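You operate a simulated robot arm through the tools that you are given. There is no shell and no other tool. Be economical: measure what you need, move in short steps, check, and stop when the job is done.

Carry out the task below with a simulated robot arm. There is one attempt and no reset: what you move stays moved.

TASK
Put things in order on the top of the pine table. At the end: the clear jar stands where the orange sanding block stood; the orange sanding block stands where the yellow tape roll stood; the blue wad of rag stands where the clear jar stood; the yellow tape roll from the top of the pine table stands on top of the blue labelled board (marked "LONG"); whatever was shut is shut again. Leave all else as you found it, and nothing knocked over.

It is judged by the outcome, as a careful person would: the job done as asked, and still so three seconds after it is handed in. It fails if anything else is knocked over, pushed out of place, dropped, spilled or broken.

THE ROBOT
A 7-joint arm with a two-finger parallel gripper, fixed in place. Base frame: the origin is at the foot of the arm, x ahead of it, y to its left, z up; the work surface is at about z = 80. Lengths are in cm, angles in degrees, forces in N, time in s.
With the tool pointing down near the work surface it reaches from about 30 to 70 cm from the base axis. Its first joint turns from -66.0 to 66.0 degrees. Payload 1.57 kg.
Tool frame: the origin (TCP) lies between the finger pads and is the grasp point; the fingertips stand 3 cm ahead of it; z points along the fingers, y is the line along which they close. The gripper opens to 11 cm. The fingers are 2.4 cm wide and 1.2 cm thick; the gripper's body (4.8 by 11.2 cm) begins 7.8 cm behind the TCP.
Orientation is told as [roll, pitch, yaw] about the base's x, y, z axes, in that order, counted from this pose: with the fingers straight down and closing along the base's y, the tool's x points along the base's -x, its y along +y and its z along -z.

THE INTERFACE
- The arm moves only by the tool apply_moves. Its argument "targets" is a list of rows, each a list of 6 numbers: the shift along the tool's x, y, z in cm, then the turn, a rotation vector about the tool's x, y, z in degrees. In form: [[x, y, z, wx, wy, wz], ...]. A call has 1 to 8 rows; each row is the pose to reach, as a shift and turn from the pose commanded when the call began, along the tool's axes at that moment. "fingers" is the opening in per cent of the stroke, from 0 (shut) to 100 (fully open), set as the call begins (left out, the last holds). A row lasts 0.2 s, in which the tool goes at most 5 cm and 8.6 degrees; a call with a longer step from one row to the next is refused whole, and so is a gripper value outside its range. A pose out of reach is approached as far as the arm can. The call stops where the force on the tool passes 40 N (or 10 N more than at its start, if that is more) or the arm is blocked; 0.2 s more then pass. The fingers move at their own pace (about 10.8 cm/s each) and stop on an object; they squeeze with about 33 N. The grip force told is the motor's: it shows also when the fingers shut on nothing. Time passes only in rows, and 0.2 s behind the last, so rows that repeat a pose let the fingers close. It gives the time, the measured TCP pose, the force on the tool (base axes), the opening and the grip force at its end, in the units of the frame above (readings bear some noise).
- Cameras (640 x 400 px; columns grow to the right, rows downward): "scene" is fixed at [18.1, -38.51, 139.33]; the picture's right is [0.75, -0.66, 0.00], its down [-0.43, -0.49, -0.75] and it looks along [0.50, 0.57, -0.66] (base axes); focal length 310 px, centre (320, 200). "wrist" rides on the gripper at [-3.6, 0, -8] in the tool frame; the picture's right is [0.00, -1.00, 0.00], its down [0.97, 0.00, -0.24] and it looks along [0.24, 0.00, 0.97] (tool axes); focal length 218 px, centre (320, 200).
- camera(camera): a new picture of that camera. No time passes.
- point_at(camera, pixels): for up to 12 pixels [column, row] of the newest picture of that camera ("zoom" is the newest enlarged one), the place [x, y, z] in the base frame of the surface seen there, good to about 0.2 cm, but the place of the scene camera against the robot may be out by one fixed shift of up to 2.5 cm in any direction. No time passes.
- zoom(camera, box): a new picture of the part [left, top, right, bottom] of that camera's present view, enlarged. No time passes.
- job_done(): hands the job in; it is judged then, once.

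Work in short steps. Measure before you move; look again where a grasp or a placing could have gone wrong, and mend it. You have 80 turns and 46 pictures in all, the two below and enlarged ones among them. Open the gripper and draw the arm clear of the work before you hand the job in, unless the task says otherwise; then end with one line.

The tools are called after "Emit:" as name(argument=value, ...) on one line, values as JSON. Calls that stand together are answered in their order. apply_moves: Moves the arm, as the interface text tells. Its arguments: {"type":"object","properties":{"targets":{"type":"array","items":{"type":"array","items":{"type":"number"}}},"fingers":{"type":"number"}},"required":["targets"]} The other tools are called the same way: camera (camera) takes a picture; point_at (camera, pixels) gives the place of the surface under pixels of a picture; zoom (camera, box) takes an enlarged picture of a part of a camera's view; job_done () hands the job in.

At the start:

```text
clock: 0.0
ee_pos: [38.7, -0.28, 107.42]
tcp_rot: [0.0, -0.1, 0.0]
wrist_force: [-0.5, -0.2, 1.3]
gripper_width: 11.0
grip_force: 0.1
```

scene: 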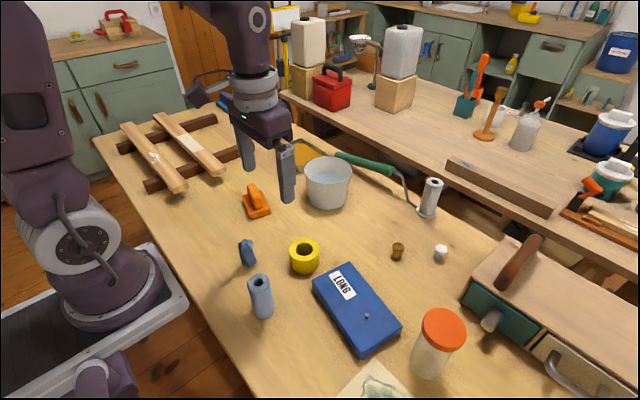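
wrist: 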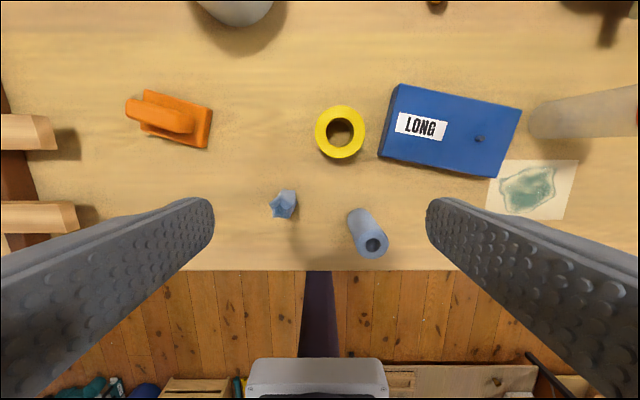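

I'll measure the objects in both cameras to find the fixed shift of the scene camera.

Emit:
zoom(camera="scene", box=[220, 160, 480, 400])

Emit:
point_at(camera="wrist", pixels=[[340, 107], [340, 157], [317, 131], [364, 131], [283, 203], [420, 126], [480, 139], [399, 84], [521, 110], [497, 177], [379, 157], [340, 131]])

Emit:
point_at(camera="wrist", pixels=[[145, 92], [211, 108], [205, 147], [140, 133], [130, 110], [190, 124], [170, 118], [535, 118], [372, 244], [275, 210], [293, 195], [600, 115]])

Emit:
point_at(camera="scene", pixels=[[304, 244], [366, 316], [443, 329], [425, 372], [248, 243], [260, 284], [256, 190], [258, 212], [422, 330], [465, 330], [350, 290], [315, 285]])

```text
1.67 times, centred on (350, 280) of scene
```

zoom: 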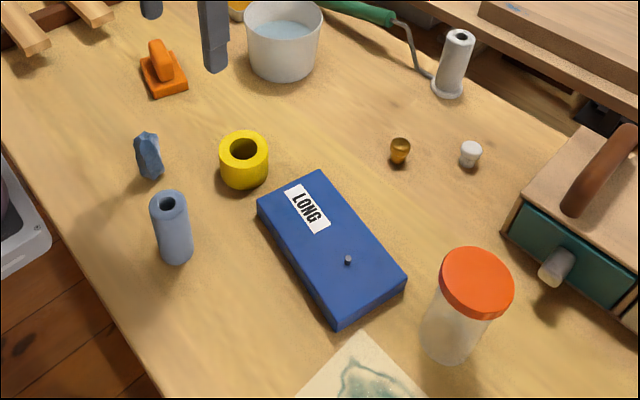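

```text
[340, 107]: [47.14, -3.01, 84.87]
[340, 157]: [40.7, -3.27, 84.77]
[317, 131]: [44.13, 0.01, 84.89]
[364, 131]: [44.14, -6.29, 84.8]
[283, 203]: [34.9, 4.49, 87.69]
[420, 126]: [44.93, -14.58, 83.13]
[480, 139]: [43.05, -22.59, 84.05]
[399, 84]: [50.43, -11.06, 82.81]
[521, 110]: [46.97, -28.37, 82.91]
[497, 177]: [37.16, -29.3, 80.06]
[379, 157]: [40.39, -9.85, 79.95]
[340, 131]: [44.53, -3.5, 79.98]
```

```text
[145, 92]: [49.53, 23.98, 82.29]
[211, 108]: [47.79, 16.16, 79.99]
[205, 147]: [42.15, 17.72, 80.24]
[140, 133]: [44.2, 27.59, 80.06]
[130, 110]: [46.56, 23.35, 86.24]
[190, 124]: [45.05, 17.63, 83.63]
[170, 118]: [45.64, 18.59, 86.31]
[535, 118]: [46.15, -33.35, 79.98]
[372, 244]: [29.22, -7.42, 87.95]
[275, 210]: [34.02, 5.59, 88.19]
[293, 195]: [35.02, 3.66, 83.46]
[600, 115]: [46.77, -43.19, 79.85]
```

```text
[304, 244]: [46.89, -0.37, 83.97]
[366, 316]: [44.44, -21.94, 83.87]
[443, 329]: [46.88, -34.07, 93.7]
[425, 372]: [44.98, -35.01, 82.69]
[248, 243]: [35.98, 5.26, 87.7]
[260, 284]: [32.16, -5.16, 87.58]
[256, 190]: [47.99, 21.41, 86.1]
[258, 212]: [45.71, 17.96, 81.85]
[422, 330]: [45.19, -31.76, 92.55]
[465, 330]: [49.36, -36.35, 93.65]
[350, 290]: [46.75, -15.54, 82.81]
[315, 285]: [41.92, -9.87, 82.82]
```

Tape centre is about (44.15, -3.15) with top at z 84.9, so I move above it with the fingers opened partway and check.

Emit:
apply_moves(targets=[[-2.7, -1.4, 3, 0, 0, 0], [-5.45, -2.87, 6, 0, 0, 0], [-5.45, -2.87, 10.5, 0, 0, 0], [-5.45, -2.87, 14.5, 0, 0, 0], [-5.45, -2.87, 14.5, 0, 0, 0]], fingers=80)

Emit:
camera(camera="wrist")

```text
clock: 1.2
ee_pos: [44.01, -3.25, 92.85]
tcp_rot: [-0.1, 0.0, 0.0]
wrist_force: [0.4, 0.2, -0.8]
gripper_width: 8.79
grip_force: 0.0
```

```text
42 pictures are left
```

wrist: 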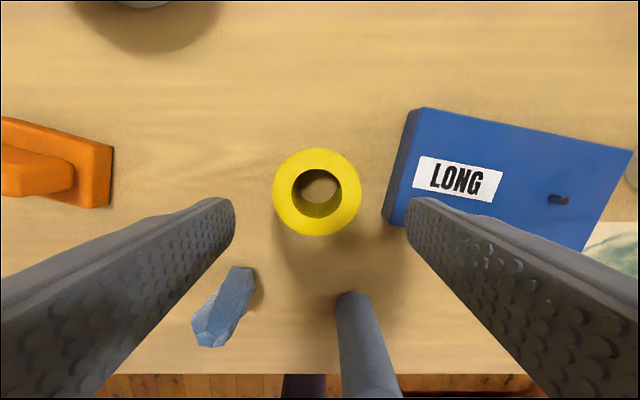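

Aligned. I measure the tape again, as well as the jar seen from here (hidden), then descend.

Emit:
point_at(camera="wrist", pixels=[[317, 151], [317, 233], [275, 192], [359, 192], [558, 199], [430, 110], [630, 150], [585, 248], [410, 112], [113, 148], [107, 207], [20, 170]])

Emit:
apply_moves(targets=[[0, 0, 4.5, 0, 0, 0], [0, 0, 8, 0, 0, 0], [0, 0, 9.2, 0, 0, 0], [0, 0, 9.2, 0, 0, 0]])

```text
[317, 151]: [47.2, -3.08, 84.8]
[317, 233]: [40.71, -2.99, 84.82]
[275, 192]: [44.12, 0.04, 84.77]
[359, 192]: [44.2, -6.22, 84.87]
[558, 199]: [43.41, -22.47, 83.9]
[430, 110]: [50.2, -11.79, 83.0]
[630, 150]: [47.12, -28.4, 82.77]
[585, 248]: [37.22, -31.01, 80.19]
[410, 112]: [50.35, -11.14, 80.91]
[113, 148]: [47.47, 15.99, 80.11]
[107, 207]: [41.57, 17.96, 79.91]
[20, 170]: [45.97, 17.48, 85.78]
```

```text
clock: 2.2
ee_pos: [43.95, -3.18, 83.89]
tcp_rot: [0.0, 0.0, 0.0]
wrist_force: [-0.5, 0.9, 0.2]
gripper_width: 8.81
grip_force: 0.0
```

Down at z 83.9 around the tape; closing.

Emit:
apply_moves(targets=[[0, 0, 0, 0, 0, 0], [0, 0, 0, 0, 0, 0], [0, 0, 0, 0, 0, 0]], fingers=0)

Emit:
apply_moves(targets=[[0, 0, -4, 0, 0, 0], [0, 0, -8, 0, 0, 0], [-0.3, -4.5, -9, 0, 0, 0], [-0.6, -9, -9, 0, 0, 0], [-0.7, -12.6, -9, 0, 0, 0], [-0.7, -12.6, -9, 0, 0, 0]])

Emit:
camera(camera="wrist")

```text
clock: 3.0
ee_pos: [44.07, -3.37, 83.87]
tcp_rot: [0.0, -0.1, 0.0]
wrist_force: [0.4, -0.1, 0.5]
gripper_width: 6.65
grip_force: 33.3
```

```text
clock: 4.4
ee_pos: [44.72, -15.79, 92.72]
tcp_rot: [0.0, 0.1, 0.0]
wrist_force: [0.0, 0.3, -1.1]
gripper_width: 0.0
grip_force: 21.1
```

```text
41 pictures are left
```

wrist: 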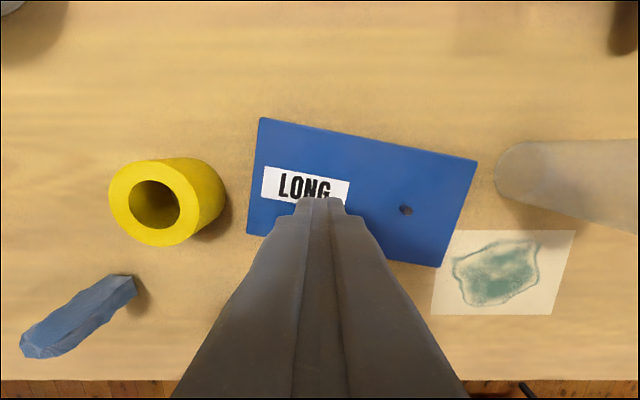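

The grip slipped off on the lift. I check where the tape is now.

Emit:
point_at(camera="wrist", pixels=[[152, 161], [158, 245], [111, 200], [198, 204], [155, 203], [223, 195], [400, 208], [265, 120], [475, 158], [440, 265], [500, 180], [560, 190]])

Emit:
zoom(camera="scene", box=[220, 160, 480, 400])

```text
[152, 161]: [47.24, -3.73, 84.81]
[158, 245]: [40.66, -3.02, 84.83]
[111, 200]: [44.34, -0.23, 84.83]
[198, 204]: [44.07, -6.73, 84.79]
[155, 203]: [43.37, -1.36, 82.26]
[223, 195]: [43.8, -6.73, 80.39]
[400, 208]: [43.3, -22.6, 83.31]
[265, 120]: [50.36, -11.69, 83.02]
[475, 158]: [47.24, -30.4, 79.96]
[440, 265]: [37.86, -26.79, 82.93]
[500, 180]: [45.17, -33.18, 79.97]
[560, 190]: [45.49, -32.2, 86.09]
```

```text
1.67 times, centred on (350, 280) of scene
```

zoom: 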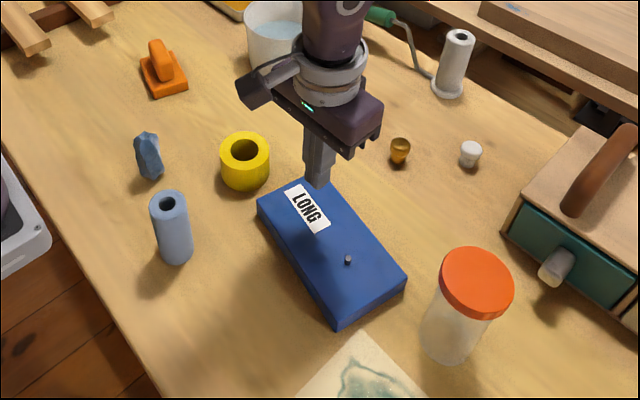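

Tape stayed upright at about (44.0, -3.45). I regrasp a bit deeper and lift slowly.

Emit:
apply_moves(targets=[[0.2, 4, 0, 0, 0, 0], [0.5, 8.2, 0, 0, 0, 0], [0.7, 12.3, 0, 0, 0, 0], [0.7, 12.3, 0, 0, 0, 0], [0.7, 12.3, 4, 0, 0, 0], [0.7, 12.3, 7.5, 0, 0, 0], [0.7, 12.3, 9.4, 0, 0, 0], [0.7, 12.3, 9.4, 0, 0, 0]], fingers=80)

Emit:
apply_moves(targets=[[0, 0, 0, 0, 0, 0], [0, 0, 0, 0, 0, 0], [0, 0, 0, 0, 0, 0], [0, 0, 0, 0, 0, 0]], fingers=0)

Emit:
apply_moves(targets=[[0, 0, -0.3, 0, 0, 0], [0, 0, -0.8, 0, 0, 0], [0, 0, -1.4, 0, 0, 0], [0, 0, -2, 0, 0, 0]])

Emit:
camera(camera="wrist")

```text
clock: 6.2
ee_pos: [44.06, -3.48, 83.44]
tcp_rot: [0.0, 0.1, 0.0]
wrist_force: [1.2, -0.4, 0.4]
gripper_width: 8.79
grip_force: 0.1
```

```text
clock: 7.2
ee_pos: [44.13, -3.57, 83.5]
tcp_rot: [0.0, 0.0, -0.1]
wrist_force: [-0.1, -0.7, -0.6]
gripper_width: 6.37
grip_force: 32.9
```

```text
clock: 8.2
ee_pos: [44.2, -3.57, 85.43]
tcp_rot: [0.1, 0.0, 0.1]
wrist_force: [0.0, 0.5, -0.4]
gripper_width: 6.33
grip_force: 33.6
```

```text
39 pictures are left
```

wrist: 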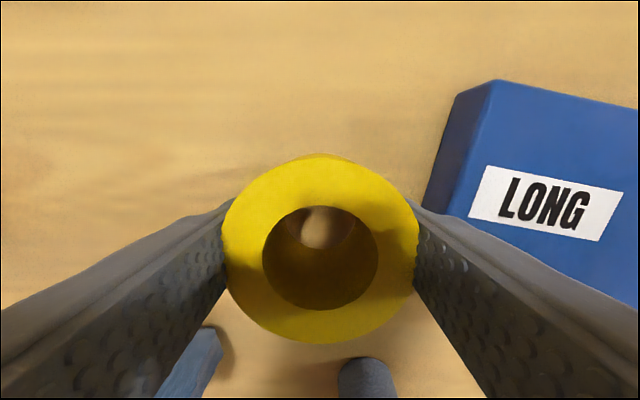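

The tape is held (opening 6.3, rising with the gripper). Lifting moderately and carrying over the label side of the board.

Emit:
apply_moves(targets=[[0, 0, -1.5, 0, 0, 0], [0, 0, -3, 0, 0, 0], [0, 0, -4.5, 0, 0, 0], [-0.1, -2, -4.7, 0, 0, 0], [-0.2, -5, -4.7, 0, 0, 0], [-0.4, -8, -4.7, 0, 0, 0], [-0.5, -11, -4.7, 0, 0, 0], [-0.5, -12.2, -4.7, 0, 0, 0]])

Emit:
camera(camera="wrist")

```text
clock: 10.0
ee_pos: [44.6, -15.73, 90.11]
tcp_rot: [0.1, 0.0, 0.0]
wrist_force: [0.4, -0.5, -0.6]
gripper_width: 6.34
grip_force: 33.0
```

```text
38 pictures are left
```

wrist: 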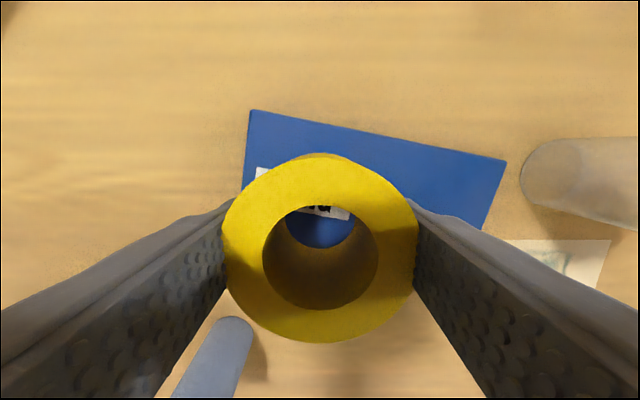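

Tape is over the board; lowering until contact at about TCP z 86.4.

Emit:
apply_moves(targets=[[0, 0, 1.5, 0, 0, 0], [0, 0, 2.8, 0, 0, 0], [0, 0, 3.4, 0, 0, 0], [0, 0, 3.6, 0, 0, 0], [0, 0, 3.6, 0, 0, 0]])

Emit:
apply_moves(targets=[[0, 0, 0, 0, 0, 0], [0, 0, 0, 0, 0, 0], [0, 0, 0, 0, 0, 0]], fingers=74)

Emit:
apply_moves(targets=[[0, 0, -2, 0, 0, 0], [0, 0, -6, 0, 0, 0], [0, 0, -10, 0, 0, 0], [0, 0, -14, 0, 0, 0], [0, 0, -18, 0, 0, 0], [0, 0, -18, 0, 0, 0]])

Emit:
camera(camera="wrist")

```text
clock: 11.2
ee_pos: [44.59, -15.71, 86.46]
tcp_rot: [0.0, 0.0, 0.0]
wrist_force: [0.0, 0.2, 0.0]
gripper_width: 6.33
grip_force: 33.2
```

```text
clock: 12.0
ee_pos: [44.54, -15.72, 86.54]
tcp_rot: [0.0, 0.0, 0.0]
wrist_force: [-0.3, 0.5, -0.7]
gripper_width: 8.16
grip_force: 0.1
```

```text
clock: 13.4
ee_pos: [44.49, -15.64, 104.54]
tcp_rot: [0.0, 0.0, 0.0]
wrist_force: [-0.8, -0.4, 0.2]
gripper_width: 8.14
grip_force: 0.1
```

```text
37 pictures are left
```

wrist: 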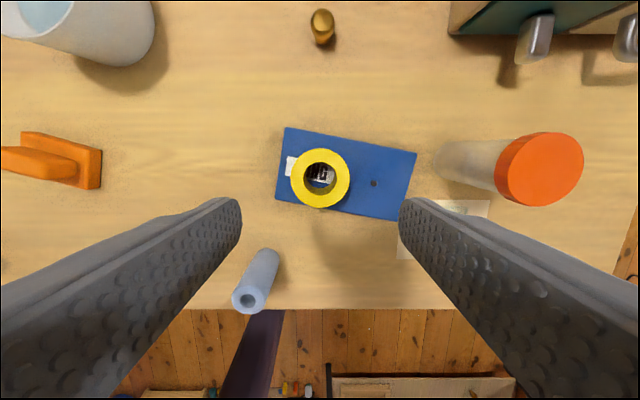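

Tape stands on the board. I measure the jar lid here, then fly above the sanding block.

Emit:
point_at(camera="wrist", pixels=[[550, 135], [545, 205], [508, 176], [582, 160], [545, 168], [500, 160], [470, 142], [465, 180], [445, 160], [440, 150], [320, 150], [320, 207]])

Emit:
apply_moves(targets=[[0, 5, 0, 0, 0, 0], [0, 10, 0, 0, 0, 0], [0, 15, 0, 0, 0, 0], [-0.3, 20, 0, 0, 0, 0], [-0.5, 25, 0, 0, 0, 0], [-0.8, 30, 0, 0, 0, 0], [-0.8, 35, 0, 0, 0, 0], [-0.8, 35, 2, 0, 0, 0]], fingers=60)

Emit:
camera(camera="wrist")

```text
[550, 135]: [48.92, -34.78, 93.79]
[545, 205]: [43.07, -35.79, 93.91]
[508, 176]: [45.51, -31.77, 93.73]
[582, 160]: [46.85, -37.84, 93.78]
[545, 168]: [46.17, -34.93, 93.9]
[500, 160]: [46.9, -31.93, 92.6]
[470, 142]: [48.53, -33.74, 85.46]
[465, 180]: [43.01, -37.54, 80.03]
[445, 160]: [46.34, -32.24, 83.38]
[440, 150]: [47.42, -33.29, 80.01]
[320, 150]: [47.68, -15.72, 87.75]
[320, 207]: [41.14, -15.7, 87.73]
```

```text
clock: 15.2
ee_pos: [45.23, 19.23, 102.42]
tcp_rot: [0.1, 0.1, -0.1]
wrist_force: [0.1, 0.3, 0.5]
gripper_width: 6.61
grip_force: 0.1
```

```text
36 pictures are left
```

wrist: 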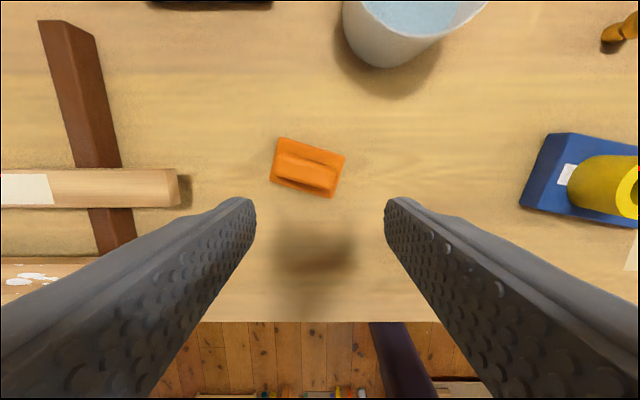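

Emit:
zoom(camera="wrist", box=[240, 110, 400, 210])

```text
4.00 times, centred on (320, 160) of wrist
```

zoom: 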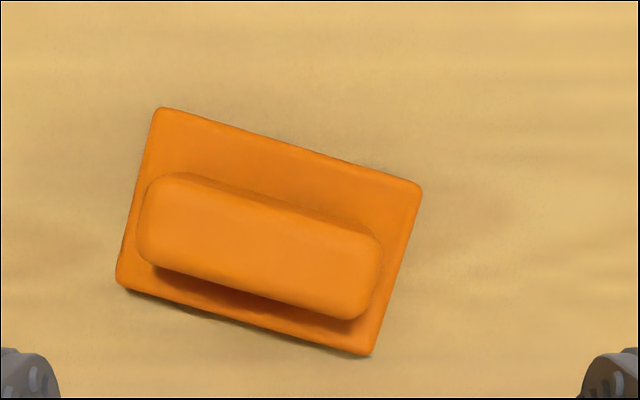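

Emit:
point_at(camera="zoom", pixels=[[162, 114], [416, 190], [368, 350], [122, 282], [165, 185], [375, 245], [350, 308], [148, 250], [260, 246], [140, 220], [370, 280], [300, 175]])

```text
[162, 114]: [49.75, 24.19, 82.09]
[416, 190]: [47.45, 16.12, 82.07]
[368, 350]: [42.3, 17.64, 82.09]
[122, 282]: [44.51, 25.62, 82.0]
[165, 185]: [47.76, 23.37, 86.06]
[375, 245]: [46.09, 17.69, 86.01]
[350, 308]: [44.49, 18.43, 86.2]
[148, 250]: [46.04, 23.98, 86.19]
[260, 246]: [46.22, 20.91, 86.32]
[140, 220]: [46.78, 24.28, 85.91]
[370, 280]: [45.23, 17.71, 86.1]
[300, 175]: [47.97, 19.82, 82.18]
```

Block centre (46.05, 20.88), long axis turned about -16°; handle top at 86.3, length 6.7. I turn 16° about the tool z and come above it.

Emit:
apply_moves(targets=[[-0.4, 0.8, 4, 0, 0, 8], [-0.82, 1.65, 8, 0, 0, 16], [-0.82, 1.65, 11, 0, 0, 16], [-0.82, 1.65, 11, 0, 0, 16]], fingers=88)

Emit:
camera(camera="wrist")

```text
clock: 16.2
ee_pos: [46.09, 21.05, 91.45]
tcp_rot: [-0.1, 0.1, -16.1]
wrist_force: [-0.9, 0.6, -0.2]
gripper_width: 9.67
grip_force: 0.0
```

```text
34 pictures are left
```

wrist: 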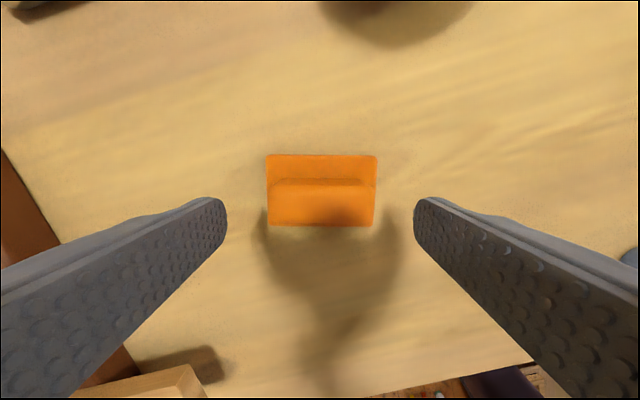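

Emit:
apply_moves(targets=[[0, 0, 3, 0, 0, 0], [0, 0, 5.2, 0, 0, 0], [0, 0, 6, 0, 0, 0], [0, 0, 6, 0, 0, 0]])

Emit:
apply_moves(targets=[[0, 0, 0, 0, 0, 0], [0, 0, 0, 0, 0, 0], [0, 0, 0, 0, 0, 0], [0, 0, 0, 0, 0, 0]], fingers=0)

Emit:
apply_moves(targets=[[0, 0, -0.3, 0, 0, 0], [0, 0, -0.8, 0, 0, 0], [0, 0, -1.4, 0, 0, 0], [0, 0, -2, 0, 0, 0]])

Emit:
camera(camera="wrist")

```text
clock: 17.2
ee_pos: [46.17, 20.96, 85.47]
tcp_rot: [0.0, 0.0, -15.9]
wrist_force: [0.5, 0.4, -0.7]
gripper_width: 9.68
grip_force: 0.0
```

```text
clock: 18.2
ee_pos: [46.2, 21.06, 85.37]
tcp_rot: [0.0, -0.1, -16.1]
wrist_force: [-0.7, 0.3, -0.9]
gripper_width: 6.94
grip_force: 32.9
```

```text
clock: 19.2
ee_pos: [46.15, 20.94, 87.47]
tcp_rot: [0.0, 0.1, -16.0]
wrist_force: [-1.1, -0.8, 0.2]
gripper_width: 6.95
grip_force: 32.8
```

```text
33 pictures are left
```

wrist: 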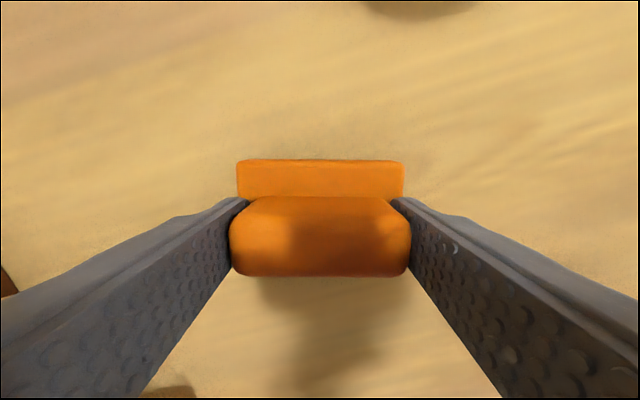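

Block held (opening 6.95). Carry it to the tape's old place (44.05, -3.1).

Emit:
apply_moves(targets=[[0, 0, -1.5, 0, 0, 0], [-0.4, -2, -2.5, 0, 0, 0], [-1.1, -6, -2.5, 0, 0, 0], [-2.1, -10.5, -2.5, 0, 0, 0], [-3, -15, -2.5, 0, 0, 0], [-3.8, -19.5, -2.5, 0, 0, 0], [-4.45, -22.8, -2.5, 0, 0, 0], [-4.61, -23.69, -2.5, 0, 0, 0]])

Emit:
camera(camera="wrist")

```text
clock: 21.0
ee_pos: [44.11, -3.2, 89.94]
tcp_rot: [0.0, 0.0, -16.0]
wrist_force: [0.4, 0.6, -1.0]
gripper_width: 6.95
grip_force: 32.9
```

```text
32 pictures are left
```

wrist: 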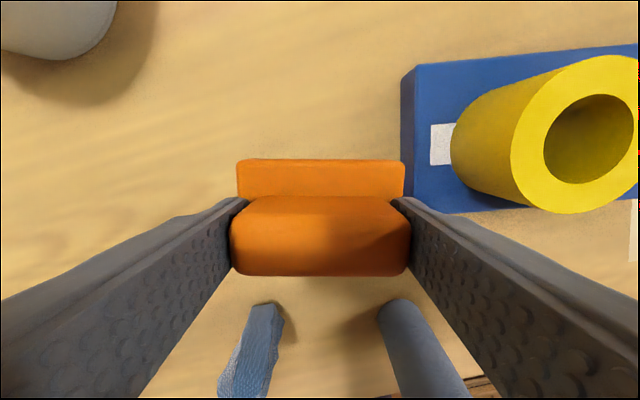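

Emit:
apply_moves(targets=[[0, 0, 2, 0, 0, 0], [0, 0, 3.5, 0, 0, 0], [0, 0, 4.3, 0, 0, 0], [0, 0, 4.5, 0, 0, 0], [0, 0, 4.5, 0, 0, 0]])

Emit:
apply_moves(targets=[[0, 0, 0, 0, 0, 0], [0, 0, 0, 0, 0, 0], [0, 0, 0, 0, 0, 0]], fingers=75)

Emit:
apply_moves(targets=[[0, 0, -2, 0, 0, 0], [0, 0, -6, 0, 0, 0], [0, 0, -10, 0, 0, 8], [0, 0, -14, 0, 0, 0], [0, 0, -18, 0, 0, -8], [0, 0, -20, 0, 0, -16], [0, 0, -20, 0, 0, -16]])

Emit:
camera(camera="wrist")

```text
clock: 22.2
ee_pos: [44.01, -3.05, 85.55]
tcp_rot: [0.0, 0.0, -15.9]
wrist_force: [-1.7, 1.5, 16.1]
gripper_width: 6.97
grip_force: 33.3
```

```text
clock: 23.0
ee_pos: [43.95, -3.09, 85.49]
tcp_rot: [0.0, 0.0, -16.0]
wrist_force: [-0.1, 0.0, -0.5]
gripper_width: 8.22
grip_force: 0.1
```

```text
clock: 24.6
ee_pos: [44.0, -2.93, 105.48]
tcp_rot: [-0.1, -0.1, 0.1]
wrist_force: [0.3, 0.2, 1.0]
gripper_width: 8.26
grip_force: 0.1
```

```text
31 pictures are left
```

wrist: 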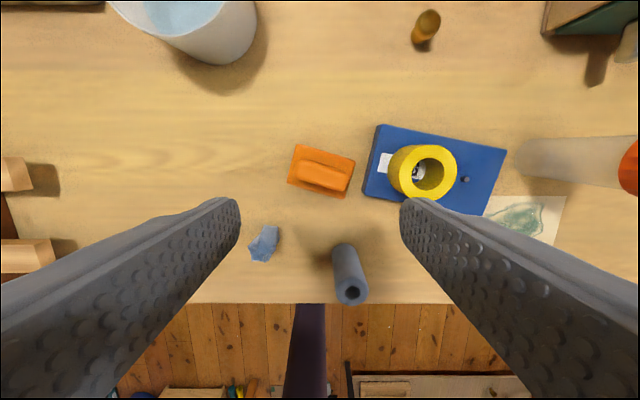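

Block placed on the tape's place. Now the jar: fly above it at (46, -34.95) and look closely.

Emit:
apply_moves(targets=[[0, -5, -1, 0, 0, 0], [0, -10, -1, 0, 0, 0], [-0.5, -15, -1, 0, 0, 0], [-1, -20, -1, 0, 0, 0], [-1.5, -25, -1, 0, 0, 0], [-2, -29, -1, 0, 0, 0], [-2, -32, -1, 0, 0, 0], [-2, -32, -1, 0, 0, 0]], fingers=95)

Emit:
camera(camera="wrist")

Emit:
zoom(camera="scene", box=[360, 270, 520, 400])

```text
refused: row 1 steps farther than a row can; nothing moved
```

```text
30 pictures are left
```

wrist: 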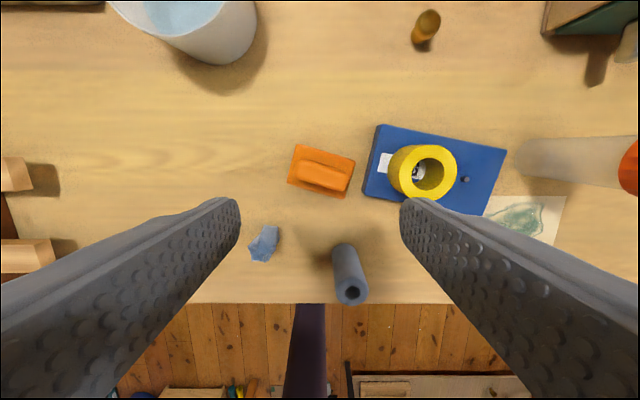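

```text
3.08 times, centred on (440, 335) of scene
```

zoom: 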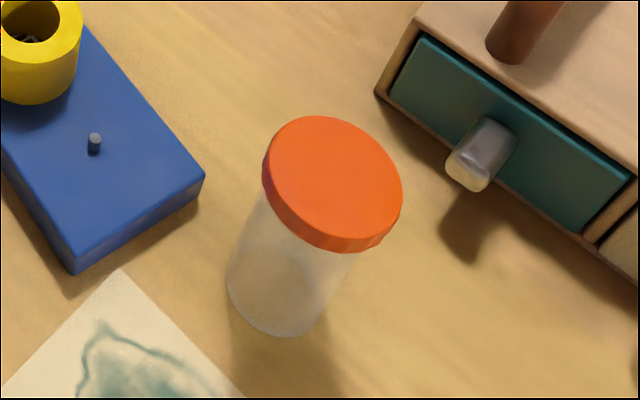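

The jar's lid overhangs the body, so I'll take the body below the lid with the tool tilted 45°, coming from the robot's side. First fly to a place before the jar.

Emit:
point_at(camera="scene", pixels=[[480, 324], [475, 330], [490, 312], [458, 292], [468, 284], [427, 275], [365, 316], [456, 300]])

Emit:
apply_moves(targets=[[1, -4.6, 0, 0, 0, 0], [2, -9.2, 0, 0, 0, 0], [3, -13.8, 0, 0, 0, 0], [4, -18.4, 0, 0, 0, 0], [5, -23, 0, 0, 0, 0], [6, -27.6, 0, 0, 0, 0], [7, -32, 0, 0, 0, 0], [7, -32, 0, 0, 0, 0]], fingers=88)

Emit:
apply_moves(targets=[[0, 0, 0, 0, -8, 0], [0, 0, 0, 0, -16, 0], [0, 0, 0, 0, -24, 0], [0, 0, 0, 0, -32, 0], [0, 0, 0, 0, -40, 0], [0, 0, 0, 0, -45, 0], [0, 0, 0, 0, -45, 0]])

Emit:
camera(camera="wrist")

```text
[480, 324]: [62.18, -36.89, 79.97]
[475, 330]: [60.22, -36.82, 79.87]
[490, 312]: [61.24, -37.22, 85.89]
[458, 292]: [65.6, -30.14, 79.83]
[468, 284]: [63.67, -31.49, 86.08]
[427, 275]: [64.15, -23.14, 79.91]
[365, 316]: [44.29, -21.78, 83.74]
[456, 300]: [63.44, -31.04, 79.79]
```

```text
clock: 26.4
ee_pos: [37.09, -35.14, 105.51]
tcp_rot: [0.0, 0.1, 0.0]
wrist_force: [0.7, 0.2, 0.2]
gripper_width: 9.69
grip_force: 0.0
```

```text
clock: 28.0
ee_pos: [37.04, -35.09, 105.45]
tcp_rot: [0.0, -45.0, 0.0]
wrist_force: [0.4, 0.1, 0.4]
gripper_width: 9.66
grip_force: 0.0
```

```text
28 pictures are left
```

wrist: 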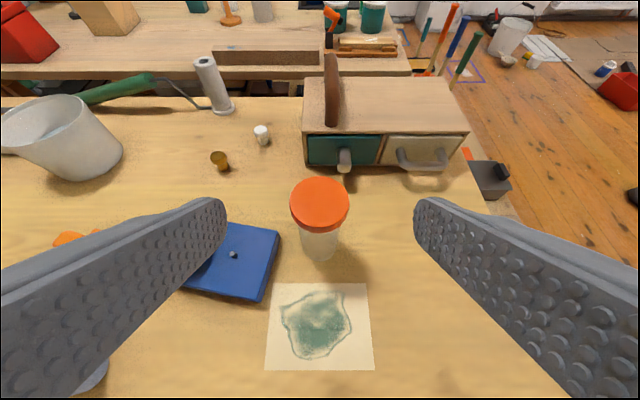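

I tilt 15° more to clear the lid, and drop to a pre-grasp point about 11 cm behind the jar.

Emit:
apply_moves(targets=[[1, 0, 1, 0, -8, 0], [3, 0.05, 3, 0, -15, 0], [6, 0.1, 5.6, 0, -15, 0], [9.18, 0.1, 8.42, 0, -15, 0], [9.18, 0.1, 8.42, 0, -15, 0]])

Emit:
camera(camera="wrist")

```text
clock: 29.2
ee_pos: [36.7, -35.01, 92.94]
tcp_rot: [-0.1, -60.0, 0.0]
wrist_force: [0.0, -0.9, 0.3]
gripper_width: 9.67
grip_force: 0.0
```

```text
27 pictures are left
```

wrist: 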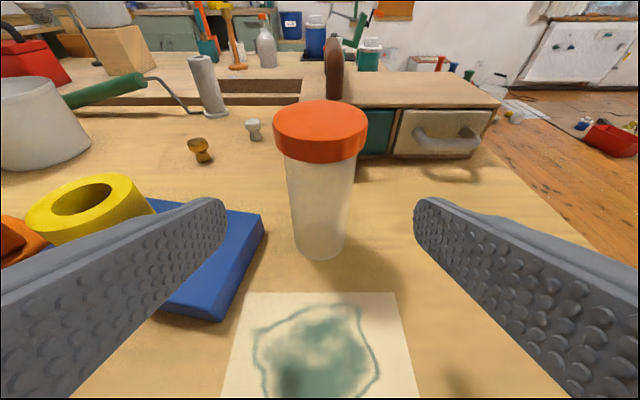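

Emit:
point_at(camera="wrist", pixels=[[290, 200], [354, 200], [320, 210], [276, 135], [367, 135], [320, 152], [320, 245], [293, 230], [347, 230]])

Emit:
apply_moves(targets=[[0, 0, 4, 0, 0, 0], [0, 0, 8, 0, 0, 0], [0, 0, 10, 0, 0, 0], [0, 0, 10.8, 0, 0, 0], [0, 0, 10.8, 0, 0, 0]])

Emit:
camera(camera="wrist")

```text
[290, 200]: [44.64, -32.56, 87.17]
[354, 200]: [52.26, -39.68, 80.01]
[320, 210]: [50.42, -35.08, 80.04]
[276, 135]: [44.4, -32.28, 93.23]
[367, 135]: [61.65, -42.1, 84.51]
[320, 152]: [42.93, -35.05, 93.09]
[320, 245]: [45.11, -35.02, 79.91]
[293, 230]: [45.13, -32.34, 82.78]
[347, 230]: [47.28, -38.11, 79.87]
```

```text
clock: 30.4
ee_pos: [45.96, -34.88, 87.63]
tcp_rot: [0.0, -60.0, 0.0]
wrist_force: [0.0, 0.0, 0.0]
gripper_width: 9.66
grip_force: 0.1
```

```text
26 pictures are left
```

wrist: 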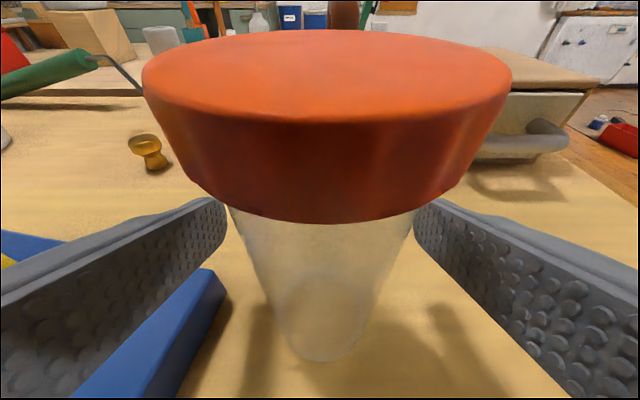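

Fingers straddle the body under the lid (finger tops ≈ 90.8 against lid rim ≈ 92). A small centring shift and close.

Emit:
apply_moves(targets=[[0, -0.15, 0, 0, 0, 0], [0, -0.15, 0, 0, 0, 0], [0, -0.15, 0, 0, 0, 0], [0, -0.15, 0, 0, 0, 0], [0, -0.15, 0, 0, 0, 0]], fingers=0)

Emit:
apply_moves(targets=[[0.25, 0, -0.15, 0, 0, 0], [-0.2, 0, -0.15, 0, 0, 0], [-0.7, 0, -0.4, 0, 0, 0], [-1.3, 0, -0.75, 0, 0, 0], [-1.73, 0, -1, 0, 0, 0]])

Emit:
camera(camera="wrist")

```text
clock: 31.6
ee_pos: [45.82, -35.19, 87.49]
tcp_rot: [0.0, -59.9, 0.0]
wrist_force: [0.5, 0.4, 0.3]
gripper_width: 5.55
grip_force: 33.0
```

```text
clock: 32.8
ee_pos: [45.81, -34.98, 89.69]
tcp_rot: [-0.1, -60.0, 0.1]
wrist_force: [0.4, 0.0, -1.2]
gripper_width: 5.52
grip_force: 33.0
```

```text
25 pictures are left
```

wrist: 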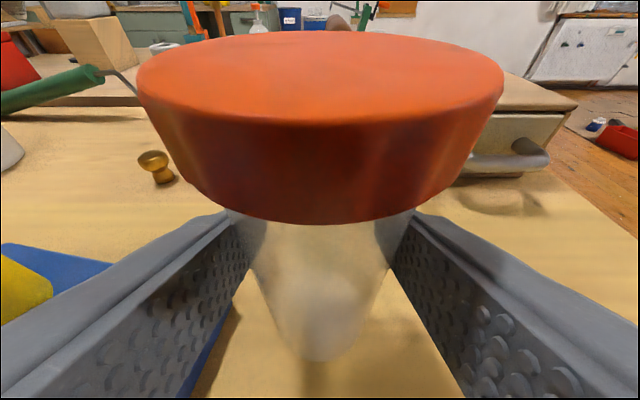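

Jar is held and lifted with its lid. Raise about 9 cm, then start moving across.

Emit:
apply_moves(targets=[[-1.3, 0, -0.75, 0, 0, 0], [-3.5, 0, -2, 0, 0, 0], [-5.6, 0, -3.25, 0, 0, 0], [-7.3, 0, -4.2, 0, 0, 0], [-7.8, 2, -4.5, 0, 0, 0], [-7.8, 5, -4.5, 0, 0, 0], [-7.8, 9, -4.5, 0, 0, 0], [-7.8, 13, -4.5, 0, 0, 0]])

Emit:
apply_moves(targets=[[0, 3, 0, 0, 0, 0], [0, 7, 0, 0, 0, 0], [0, 11, 0, 0, 0, 0], [0, 15, 0, 0, 0, 0], [0, 19, 0, 0, 0, 0], [0, 23, 0, 0, 0, 0], [0, 27, 0, 0, 0, 0], [0, 30, 0, 0, 0, 0]])

Emit:
camera(camera="scene")

```text
clock: 34.6
ee_pos: [45.98, -22.13, 98.51]
tcp_rot: [0.0, -60.0, 0.0]
wrist_force: [-0.1, 0.2, -1.5]
gripper_width: 5.54
grip_force: 32.5
```

```text
clock: 36.4
ee_pos: [50.3, 7.8, 101.43]
tcp_rot: [0.0, -59.9, 0.0]
wrist_force: [-0.1, 0.4, -1.3]
gripper_width: 5.53
grip_force: 32.5
out of reach, approached as far as the arm can: row 3, 4, 5, 6, 7, 8
```

```text
24 pictures are left
```

scene: 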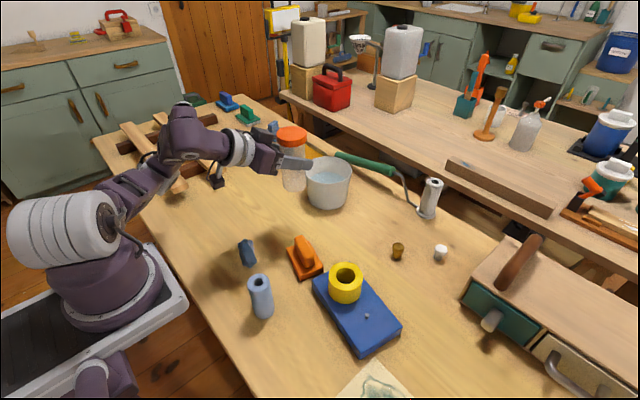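

The low-radius stretch was out of reach (now at x 50.3, z 101.4), jar still held. Continuing to y ≈ 21, where the radius grows again.

Emit:
apply_moves(targets=[[0, 3, 0, 0, 0, 0], [0, 6, 0, 0, 0, 0], [0, 9, 0, 0, 0, 0], [0, 11.5, 0, 0, 0, 0], [0, 13, 0, 0, 0, 0], [0, 13, 0, 0, 0, 0]])

Emit:
camera(camera="wrist")

```text
clock: 37.8
ee_pos: [54.36, 14.6, 106.12]
tcp_rot: [0.1, -59.8, 0.0]
wrist_force: [-0.5, 0.3, -2.1]
gripper_width: 5.54
grip_force: 33.4
out of reach, approached as far as the arm can: row 1, 2, 3, 4, 5, 6
```

```text
23 pictures are left
```

wrist: 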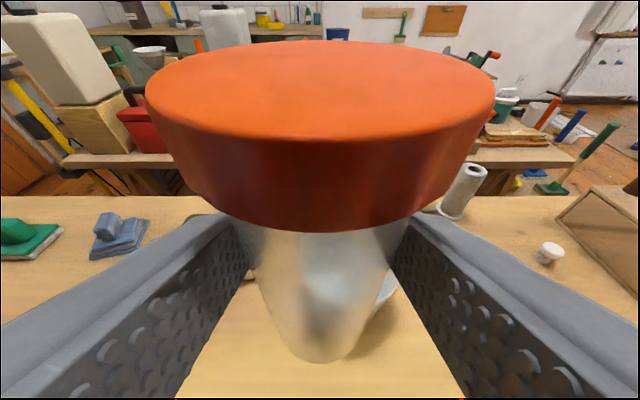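

The wrist is at a limit with this heading. I yaw the tool (about the base vertical, jar stays upright) so it keeps the same relative heading that worked at y = -22.

Emit:
apply_moves(targets=[[0, 0, 0, -6.93, 0, -4], [0, 0, 0, -13.86, 0, -8], [0, 0, 0, -20.78, 0, -12], [0, 0, 0, -27.7, 0, -16], [0, 0, 0, -34.64, 0, -20], [0, 0, 0, -41.57, 0, -24], [0, 0, 0, -41.57, 0, -24]])

```text
clock: 39.4
ee_pos: [54.23, 14.31, 105.99]
tcp_rot: [-0.1, -60.0, 48.1]
wrist_force: [-0.3, 0.3, -0.5]
gripper_width: 5.54
grip_force: 32.7
```

That worked and the commanded pose follows the real one. Now move to above (46, 20.9) at z 100.

Emit:
apply_moves(targets=[[1.2, 2.3, 0.5, 0, 0, 0], [2.6, 4.9, 1.1, 0, 0, 0], [4.0, 7.6, 1.75, 0, 0, 0], [5.2, 9.8, 2.3, 0, 0, 0], [5.52, 10.51, 2.44, 0, 0, 0], [5.52, 10.51, 2.44, 0, 0, 0]])

Emit:
camera(camera="scene")

```text
clock: 40.8
ee_pos: [45.88, 20.83, 100.2]
tcp_rot: [0.0, -60.0, 47.9]
wrist_force: [0.0, 0.7, -0.8]
gripper_width: 5.52
grip_force: 32.7
```

```text
22 pictures are left
```

scene: 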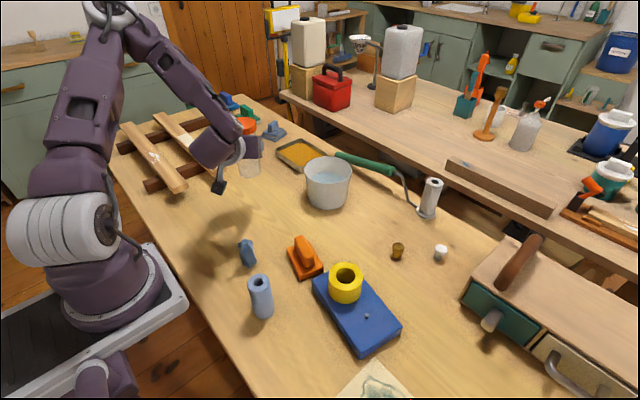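

Reached with the jar upright. The black part hanging under the wrist could be an obstacle when lowering, so I measure where it is.

Emit:
point_at(camera="scene", pixels=[[218, 186], [213, 183], [223, 178], [218, 192], [240, 150], [249, 172], [249, 246], [247, 124], [174, 180], [186, 188], [220, 165]])

Emit:
zoom(camera="scene", box=[150, 80, 300, 220])

```text
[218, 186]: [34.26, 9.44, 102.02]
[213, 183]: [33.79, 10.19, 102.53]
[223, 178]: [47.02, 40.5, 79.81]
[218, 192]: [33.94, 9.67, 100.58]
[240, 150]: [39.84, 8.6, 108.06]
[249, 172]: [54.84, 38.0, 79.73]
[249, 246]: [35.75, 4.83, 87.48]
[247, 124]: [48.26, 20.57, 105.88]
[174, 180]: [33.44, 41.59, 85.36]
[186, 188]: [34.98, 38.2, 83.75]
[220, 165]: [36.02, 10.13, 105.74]
```

```text
2.86 times, centred on (225, 150) of scene
```

zoom: 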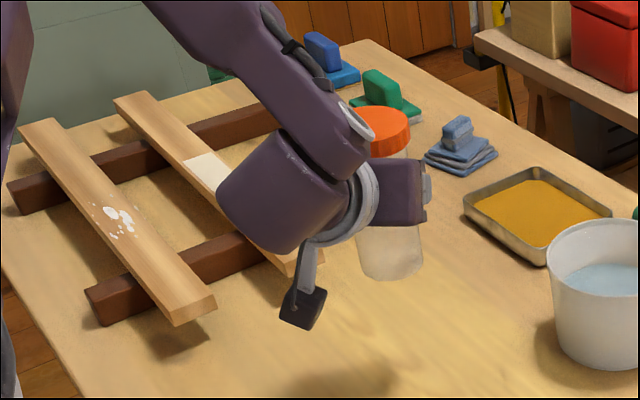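

The hanging part will stay at about z 88 over free table, 5 cm from the small blue item. I look closely at the candidates for the "wad of rag".

Emit:
zoom(camera="scene", box=[225, 225, 305, 325])

Emit:
zoom(camera="scene", box=[205, 80, 325, 155])

Emit:
point_at(camera="scene", pixels=[[271, 126], [270, 135], [248, 112], [230, 98]])

```text
4.00 times, centred on (265, 275) of scene
```

zoom: 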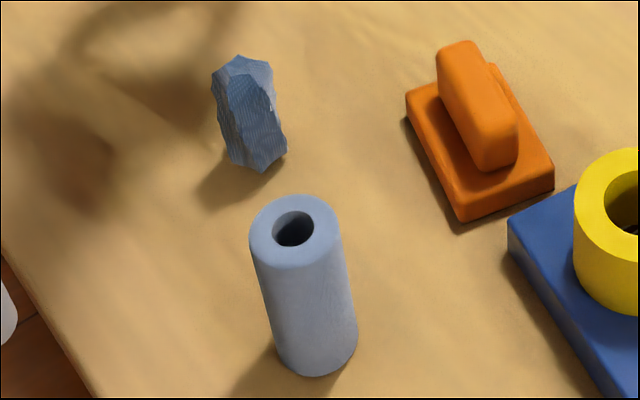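

```text
5.33 times, centred on (265, 118) of scene
```

zoom: 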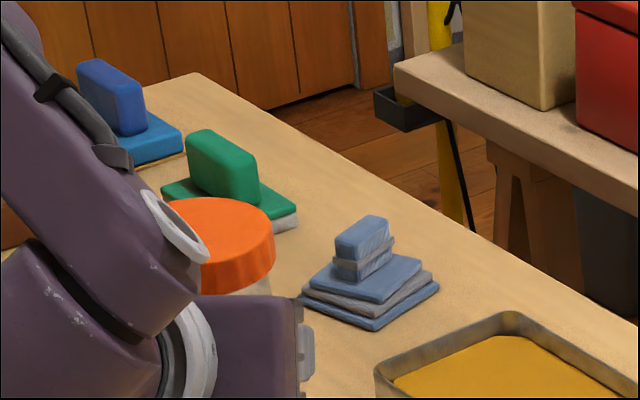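

```text
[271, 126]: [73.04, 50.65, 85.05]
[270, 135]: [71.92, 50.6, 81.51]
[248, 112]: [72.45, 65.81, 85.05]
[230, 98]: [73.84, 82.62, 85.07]
```

The crumpled upright piece at (35, 4.8) is the wad of rag. Now lower the jar straight down to z ≈ 88, checking force.

Emit:
apply_moves(targets=[[2.6, 0, 1.5, 0, 0, 0], [5.6, 0, 3.25, 0, 0, 0], [8.2, 0, 4.75, 0, 0, 0], [9.7, 0, 5.6, 0, 0, 0], [10.4, 0, 6.0, 0, 0, 0], [10.4, 0, 6.0, 0, 0, 0]])

Emit:
camera(camera="scene")

```text
clock: 42.2
ee_pos: [45.99, 20.88, 88.0]
tcp_rot: [0.0, -60.0, 48.1]
wrist_force: [0.0, -0.6, -1.6]
gripper_width: 5.49
grip_force: 33.4
```

```text
18 pictures are left
```

scene: 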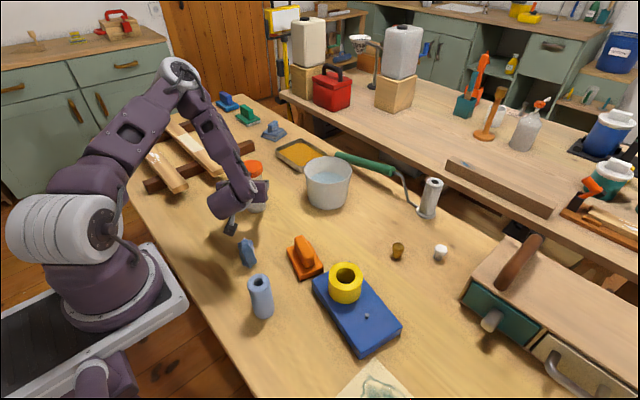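

Emit:
apply_moves(targets=[[0.13, 0, 0.075, 0, 0, 0], [0.26, 0, 0.15, 0, 0, 0], [0.36, 0, 0.21, 0, 0, 0], [0.42, 0, 0.24, 0, 0, 0]])

```text
clock: 43.2
ee_pos: [46.02, 20.85, 87.67]
tcp_rot: [-0.1, -60.3, 48.0]
wrist_force: [1.4, 0.5, 17.1]
gripper_width: 5.5
grip_force: 32.8
```

Contact felt (17 N). Release and retreat backwards along the tool axis.

Emit:
apply_moves(targets=[[0, 0, 0, 0, 0, 0], [0, 0, 0, 0, 0, 0], [0, 0, 0, 0, 0, 0]], fingers=85)

Emit:
apply_moves(targets=[[0, 0, -1.5, 0, 0, 0], [0, 0, -4.5, 0, 0, 0], [0, 0, -8.5, 0, 0, 0], [-2.5, 0, -10, 0, 0, 0], [-6.5, 0, -12, 0, 0, 0], [-6.5, 0, -12, 0, 0, 0]])

Emit:
camera(camera="wrist")

```text
clock: 44.0
ee_pos: [45.91, 20.9, 87.48]
tcp_rot: [0.0, -60.1, 47.9]
wrist_force: [0.0, -0.2, 0.2]
gripper_width: 9.36
grip_force: 0.0
```

```text
clock: 45.4
ee_pos: [44.28, 15.39, 99.73]
tcp_rot: [0.1, -60.0, 47.9]
wrist_force: [-0.2, -0.2, 0.6]
gripper_width: 9.36
grip_force: 0.0
out of reach, approached as far as the arm can: row 3, 4, 5, 6
```

```text
17 pictures are left
```

wrist: 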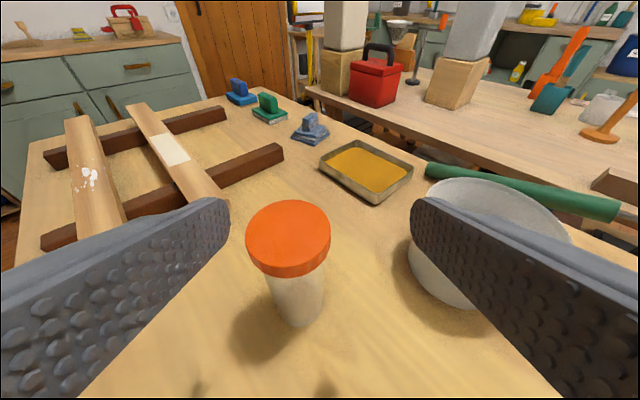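

Jar stands upright with lid on. Check its place, and bring the tool back to vertical while rising.

Emit:
point_at(camera="wrist", pixels=[[250, 232], [329, 238], [289, 202], [289, 262], [295, 300], [300, 323]])

Emit:
apply_moves(targets=[[-1.73, 0, -1, 0, 8, 0], [-3.46, 0, -2, 0, 16, 0], [-5.2, 0, -3, 0, 24, 0], [-5.2, 0, -3, 0, 32, 0], [-5.2, 0, -3, 0, 40, 0], [-5.2, 0, -3, 0, 48, 0], [-5.2, 0, -3, 0, 56, 0], [-5.2, 0, -3, 0, 60, 0]])

```text
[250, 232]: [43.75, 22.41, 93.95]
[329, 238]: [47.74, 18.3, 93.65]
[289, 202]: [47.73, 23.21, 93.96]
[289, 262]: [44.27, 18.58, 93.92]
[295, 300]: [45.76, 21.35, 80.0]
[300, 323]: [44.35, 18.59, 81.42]
```

```text
clock: 47.2
ee_pos: [44.23, 15.48, 105.54]
tcp_rot: [0.1, 0.2, 47.9]
wrist_force: [0.8, 0.7, 0.6]
gripper_width: 9.34
grip_force: 0.1
```

Jar centre is (45.95, 20.8), good. Turn back the yaw and go above the rag.

Emit:
apply_moves(targets=[[2.2, -0.15, 0, 0, 0, 8], [4.4, -0.3, 0, 0, 0, 16], [6.6, -0.45, 0, 0, 0, 24], [8.8, -0.6, 0, 0, 0, 32], [11, -0.75, 0, 0, 0, 40], [13.2, -0.93, 0, 0, 0, 48], [13.2, -0.93, 0, 0, 0, 48]])

Emit:
camera(camera="wrist")

```text
clock: 48.8
ee_pos: [36.15, 4.87, 105.69]
tcp_rot: [0.1, -0.1, -0.1]
wrist_force: [0.2, -0.1, -0.5]
gripper_width: 9.34
grip_force: 0.1
```

```text
16 pictures are left
```

wrist: 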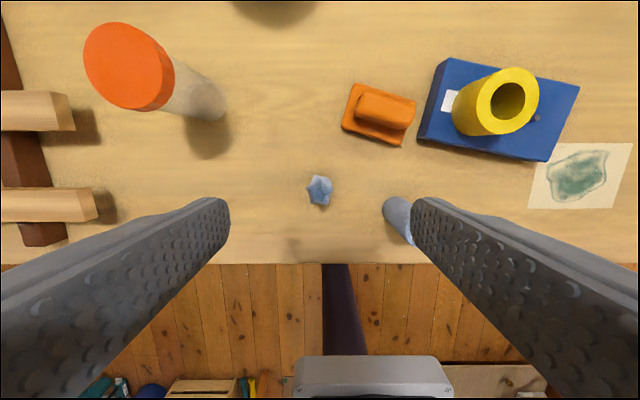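

Emit:
zoom(camera="wrist", box=[280, 160, 360, 220])

Emit:
point_at(camera="wrist", pixels=[[313, 180], [326, 178], [331, 190], [325, 204], [311, 203], [308, 190], [318, 188], [397, 205], [385, 208], [410, 243]])

```text
6.67 times, centred on (320, 190) of wrist
```

zoom: 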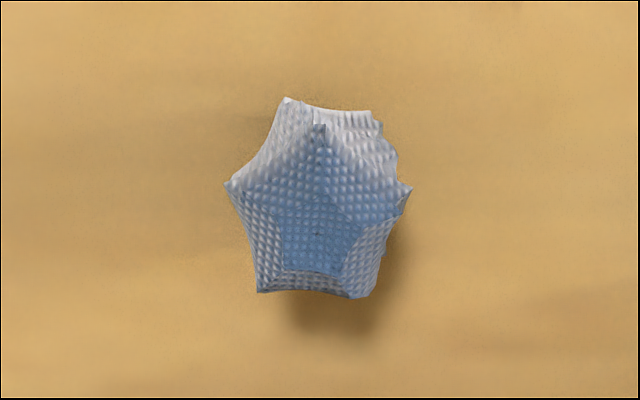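

```text
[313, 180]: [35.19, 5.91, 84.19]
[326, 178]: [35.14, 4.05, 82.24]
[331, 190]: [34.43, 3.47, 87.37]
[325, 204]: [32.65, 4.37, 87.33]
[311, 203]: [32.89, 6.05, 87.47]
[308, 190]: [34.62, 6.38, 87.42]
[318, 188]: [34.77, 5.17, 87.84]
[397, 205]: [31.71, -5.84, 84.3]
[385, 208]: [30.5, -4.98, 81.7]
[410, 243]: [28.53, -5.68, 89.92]
```

Rag centre is (34.1, 4.9), about 3 cm wide, top at 87.9. Descend with a 6.6 cm opening.

Emit:
apply_moves(targets=[[1, 0, 4, 0, 0, 0], [2.05, 0.03, 8, 0, 0, 0], [2.05, 0.03, 12.5, 0, 0, 0], [2.05, 0.03, 16.5, 0, 0, 0], [2.05, 0.03, 19.5, 0, 0, 0], [2.05, 0.03, 21.5, 0, 0, 0], [2.05, 0.03, 21.5, 0, 0, 0]], fingers=60)

Emit:
camera(camera="wrist")

```text
clock: 50.4
ee_pos: [34.18, 5.1, 84.05]
tcp_rot: [-0.1, 0.0, 0.0]
wrist_force: [0.5, 0.0, -0.5]
gripper_width: 6.62
grip_force: 0.0
```

```text
14 pictures are left
```

wrist: 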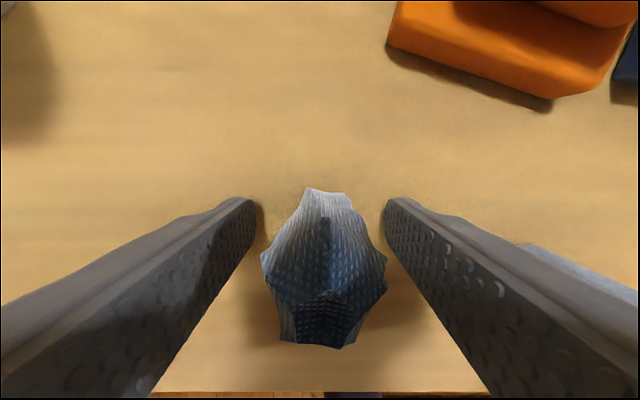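

Centred. Close and lift slowly.

Emit:
apply_moves(targets=[[0, 0, 0, 0, 0, 0], [0, 0, 0, 0, 0, 0], [0, 0, 0, 0, 0, 0], [0, 0, 0, 0, 0, 0]], fingers=0)

Emit:
apply_moves(targets=[[0, 0, -0.4, 0, 0, 0], [0, 0, -1, 0, 0, 0], [0, 0, -2, 0, 0, 0], [0, 0, -3.5, 0, 0, 0], [0, 0, -5.5, 0, 0, 0], [0, 0, -8, 0, 0, 0], [0, 0, -12, 0, 0, 0], [0, 0, -13, 0, 0, 0]])

Emit:
camera(camera="wrist")

```text
clock: 51.4
ee_pos: [34.08, 5.05, 84.17]
tcp_rot: [0.0, -0.1, 0.0]
wrist_force: [-0.1, 0.0, 0.4]
gripper_width: 3.64
grip_force: 32.9
```

```text
clock: 53.2
ee_pos: [34.12, 5.16, 97.14]
tcp_rot: [-0.1, 0.1, -0.2]
wrist_force: [-0.4, -0.5, -0.8]
gripper_width: 3.62
grip_force: 33.1
```

```text
13 pictures are left
```

wrist: 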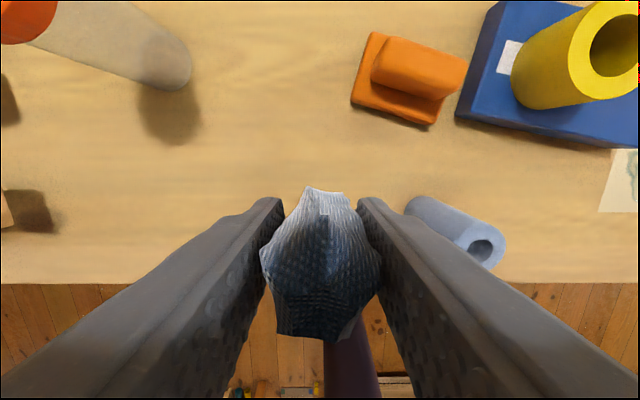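

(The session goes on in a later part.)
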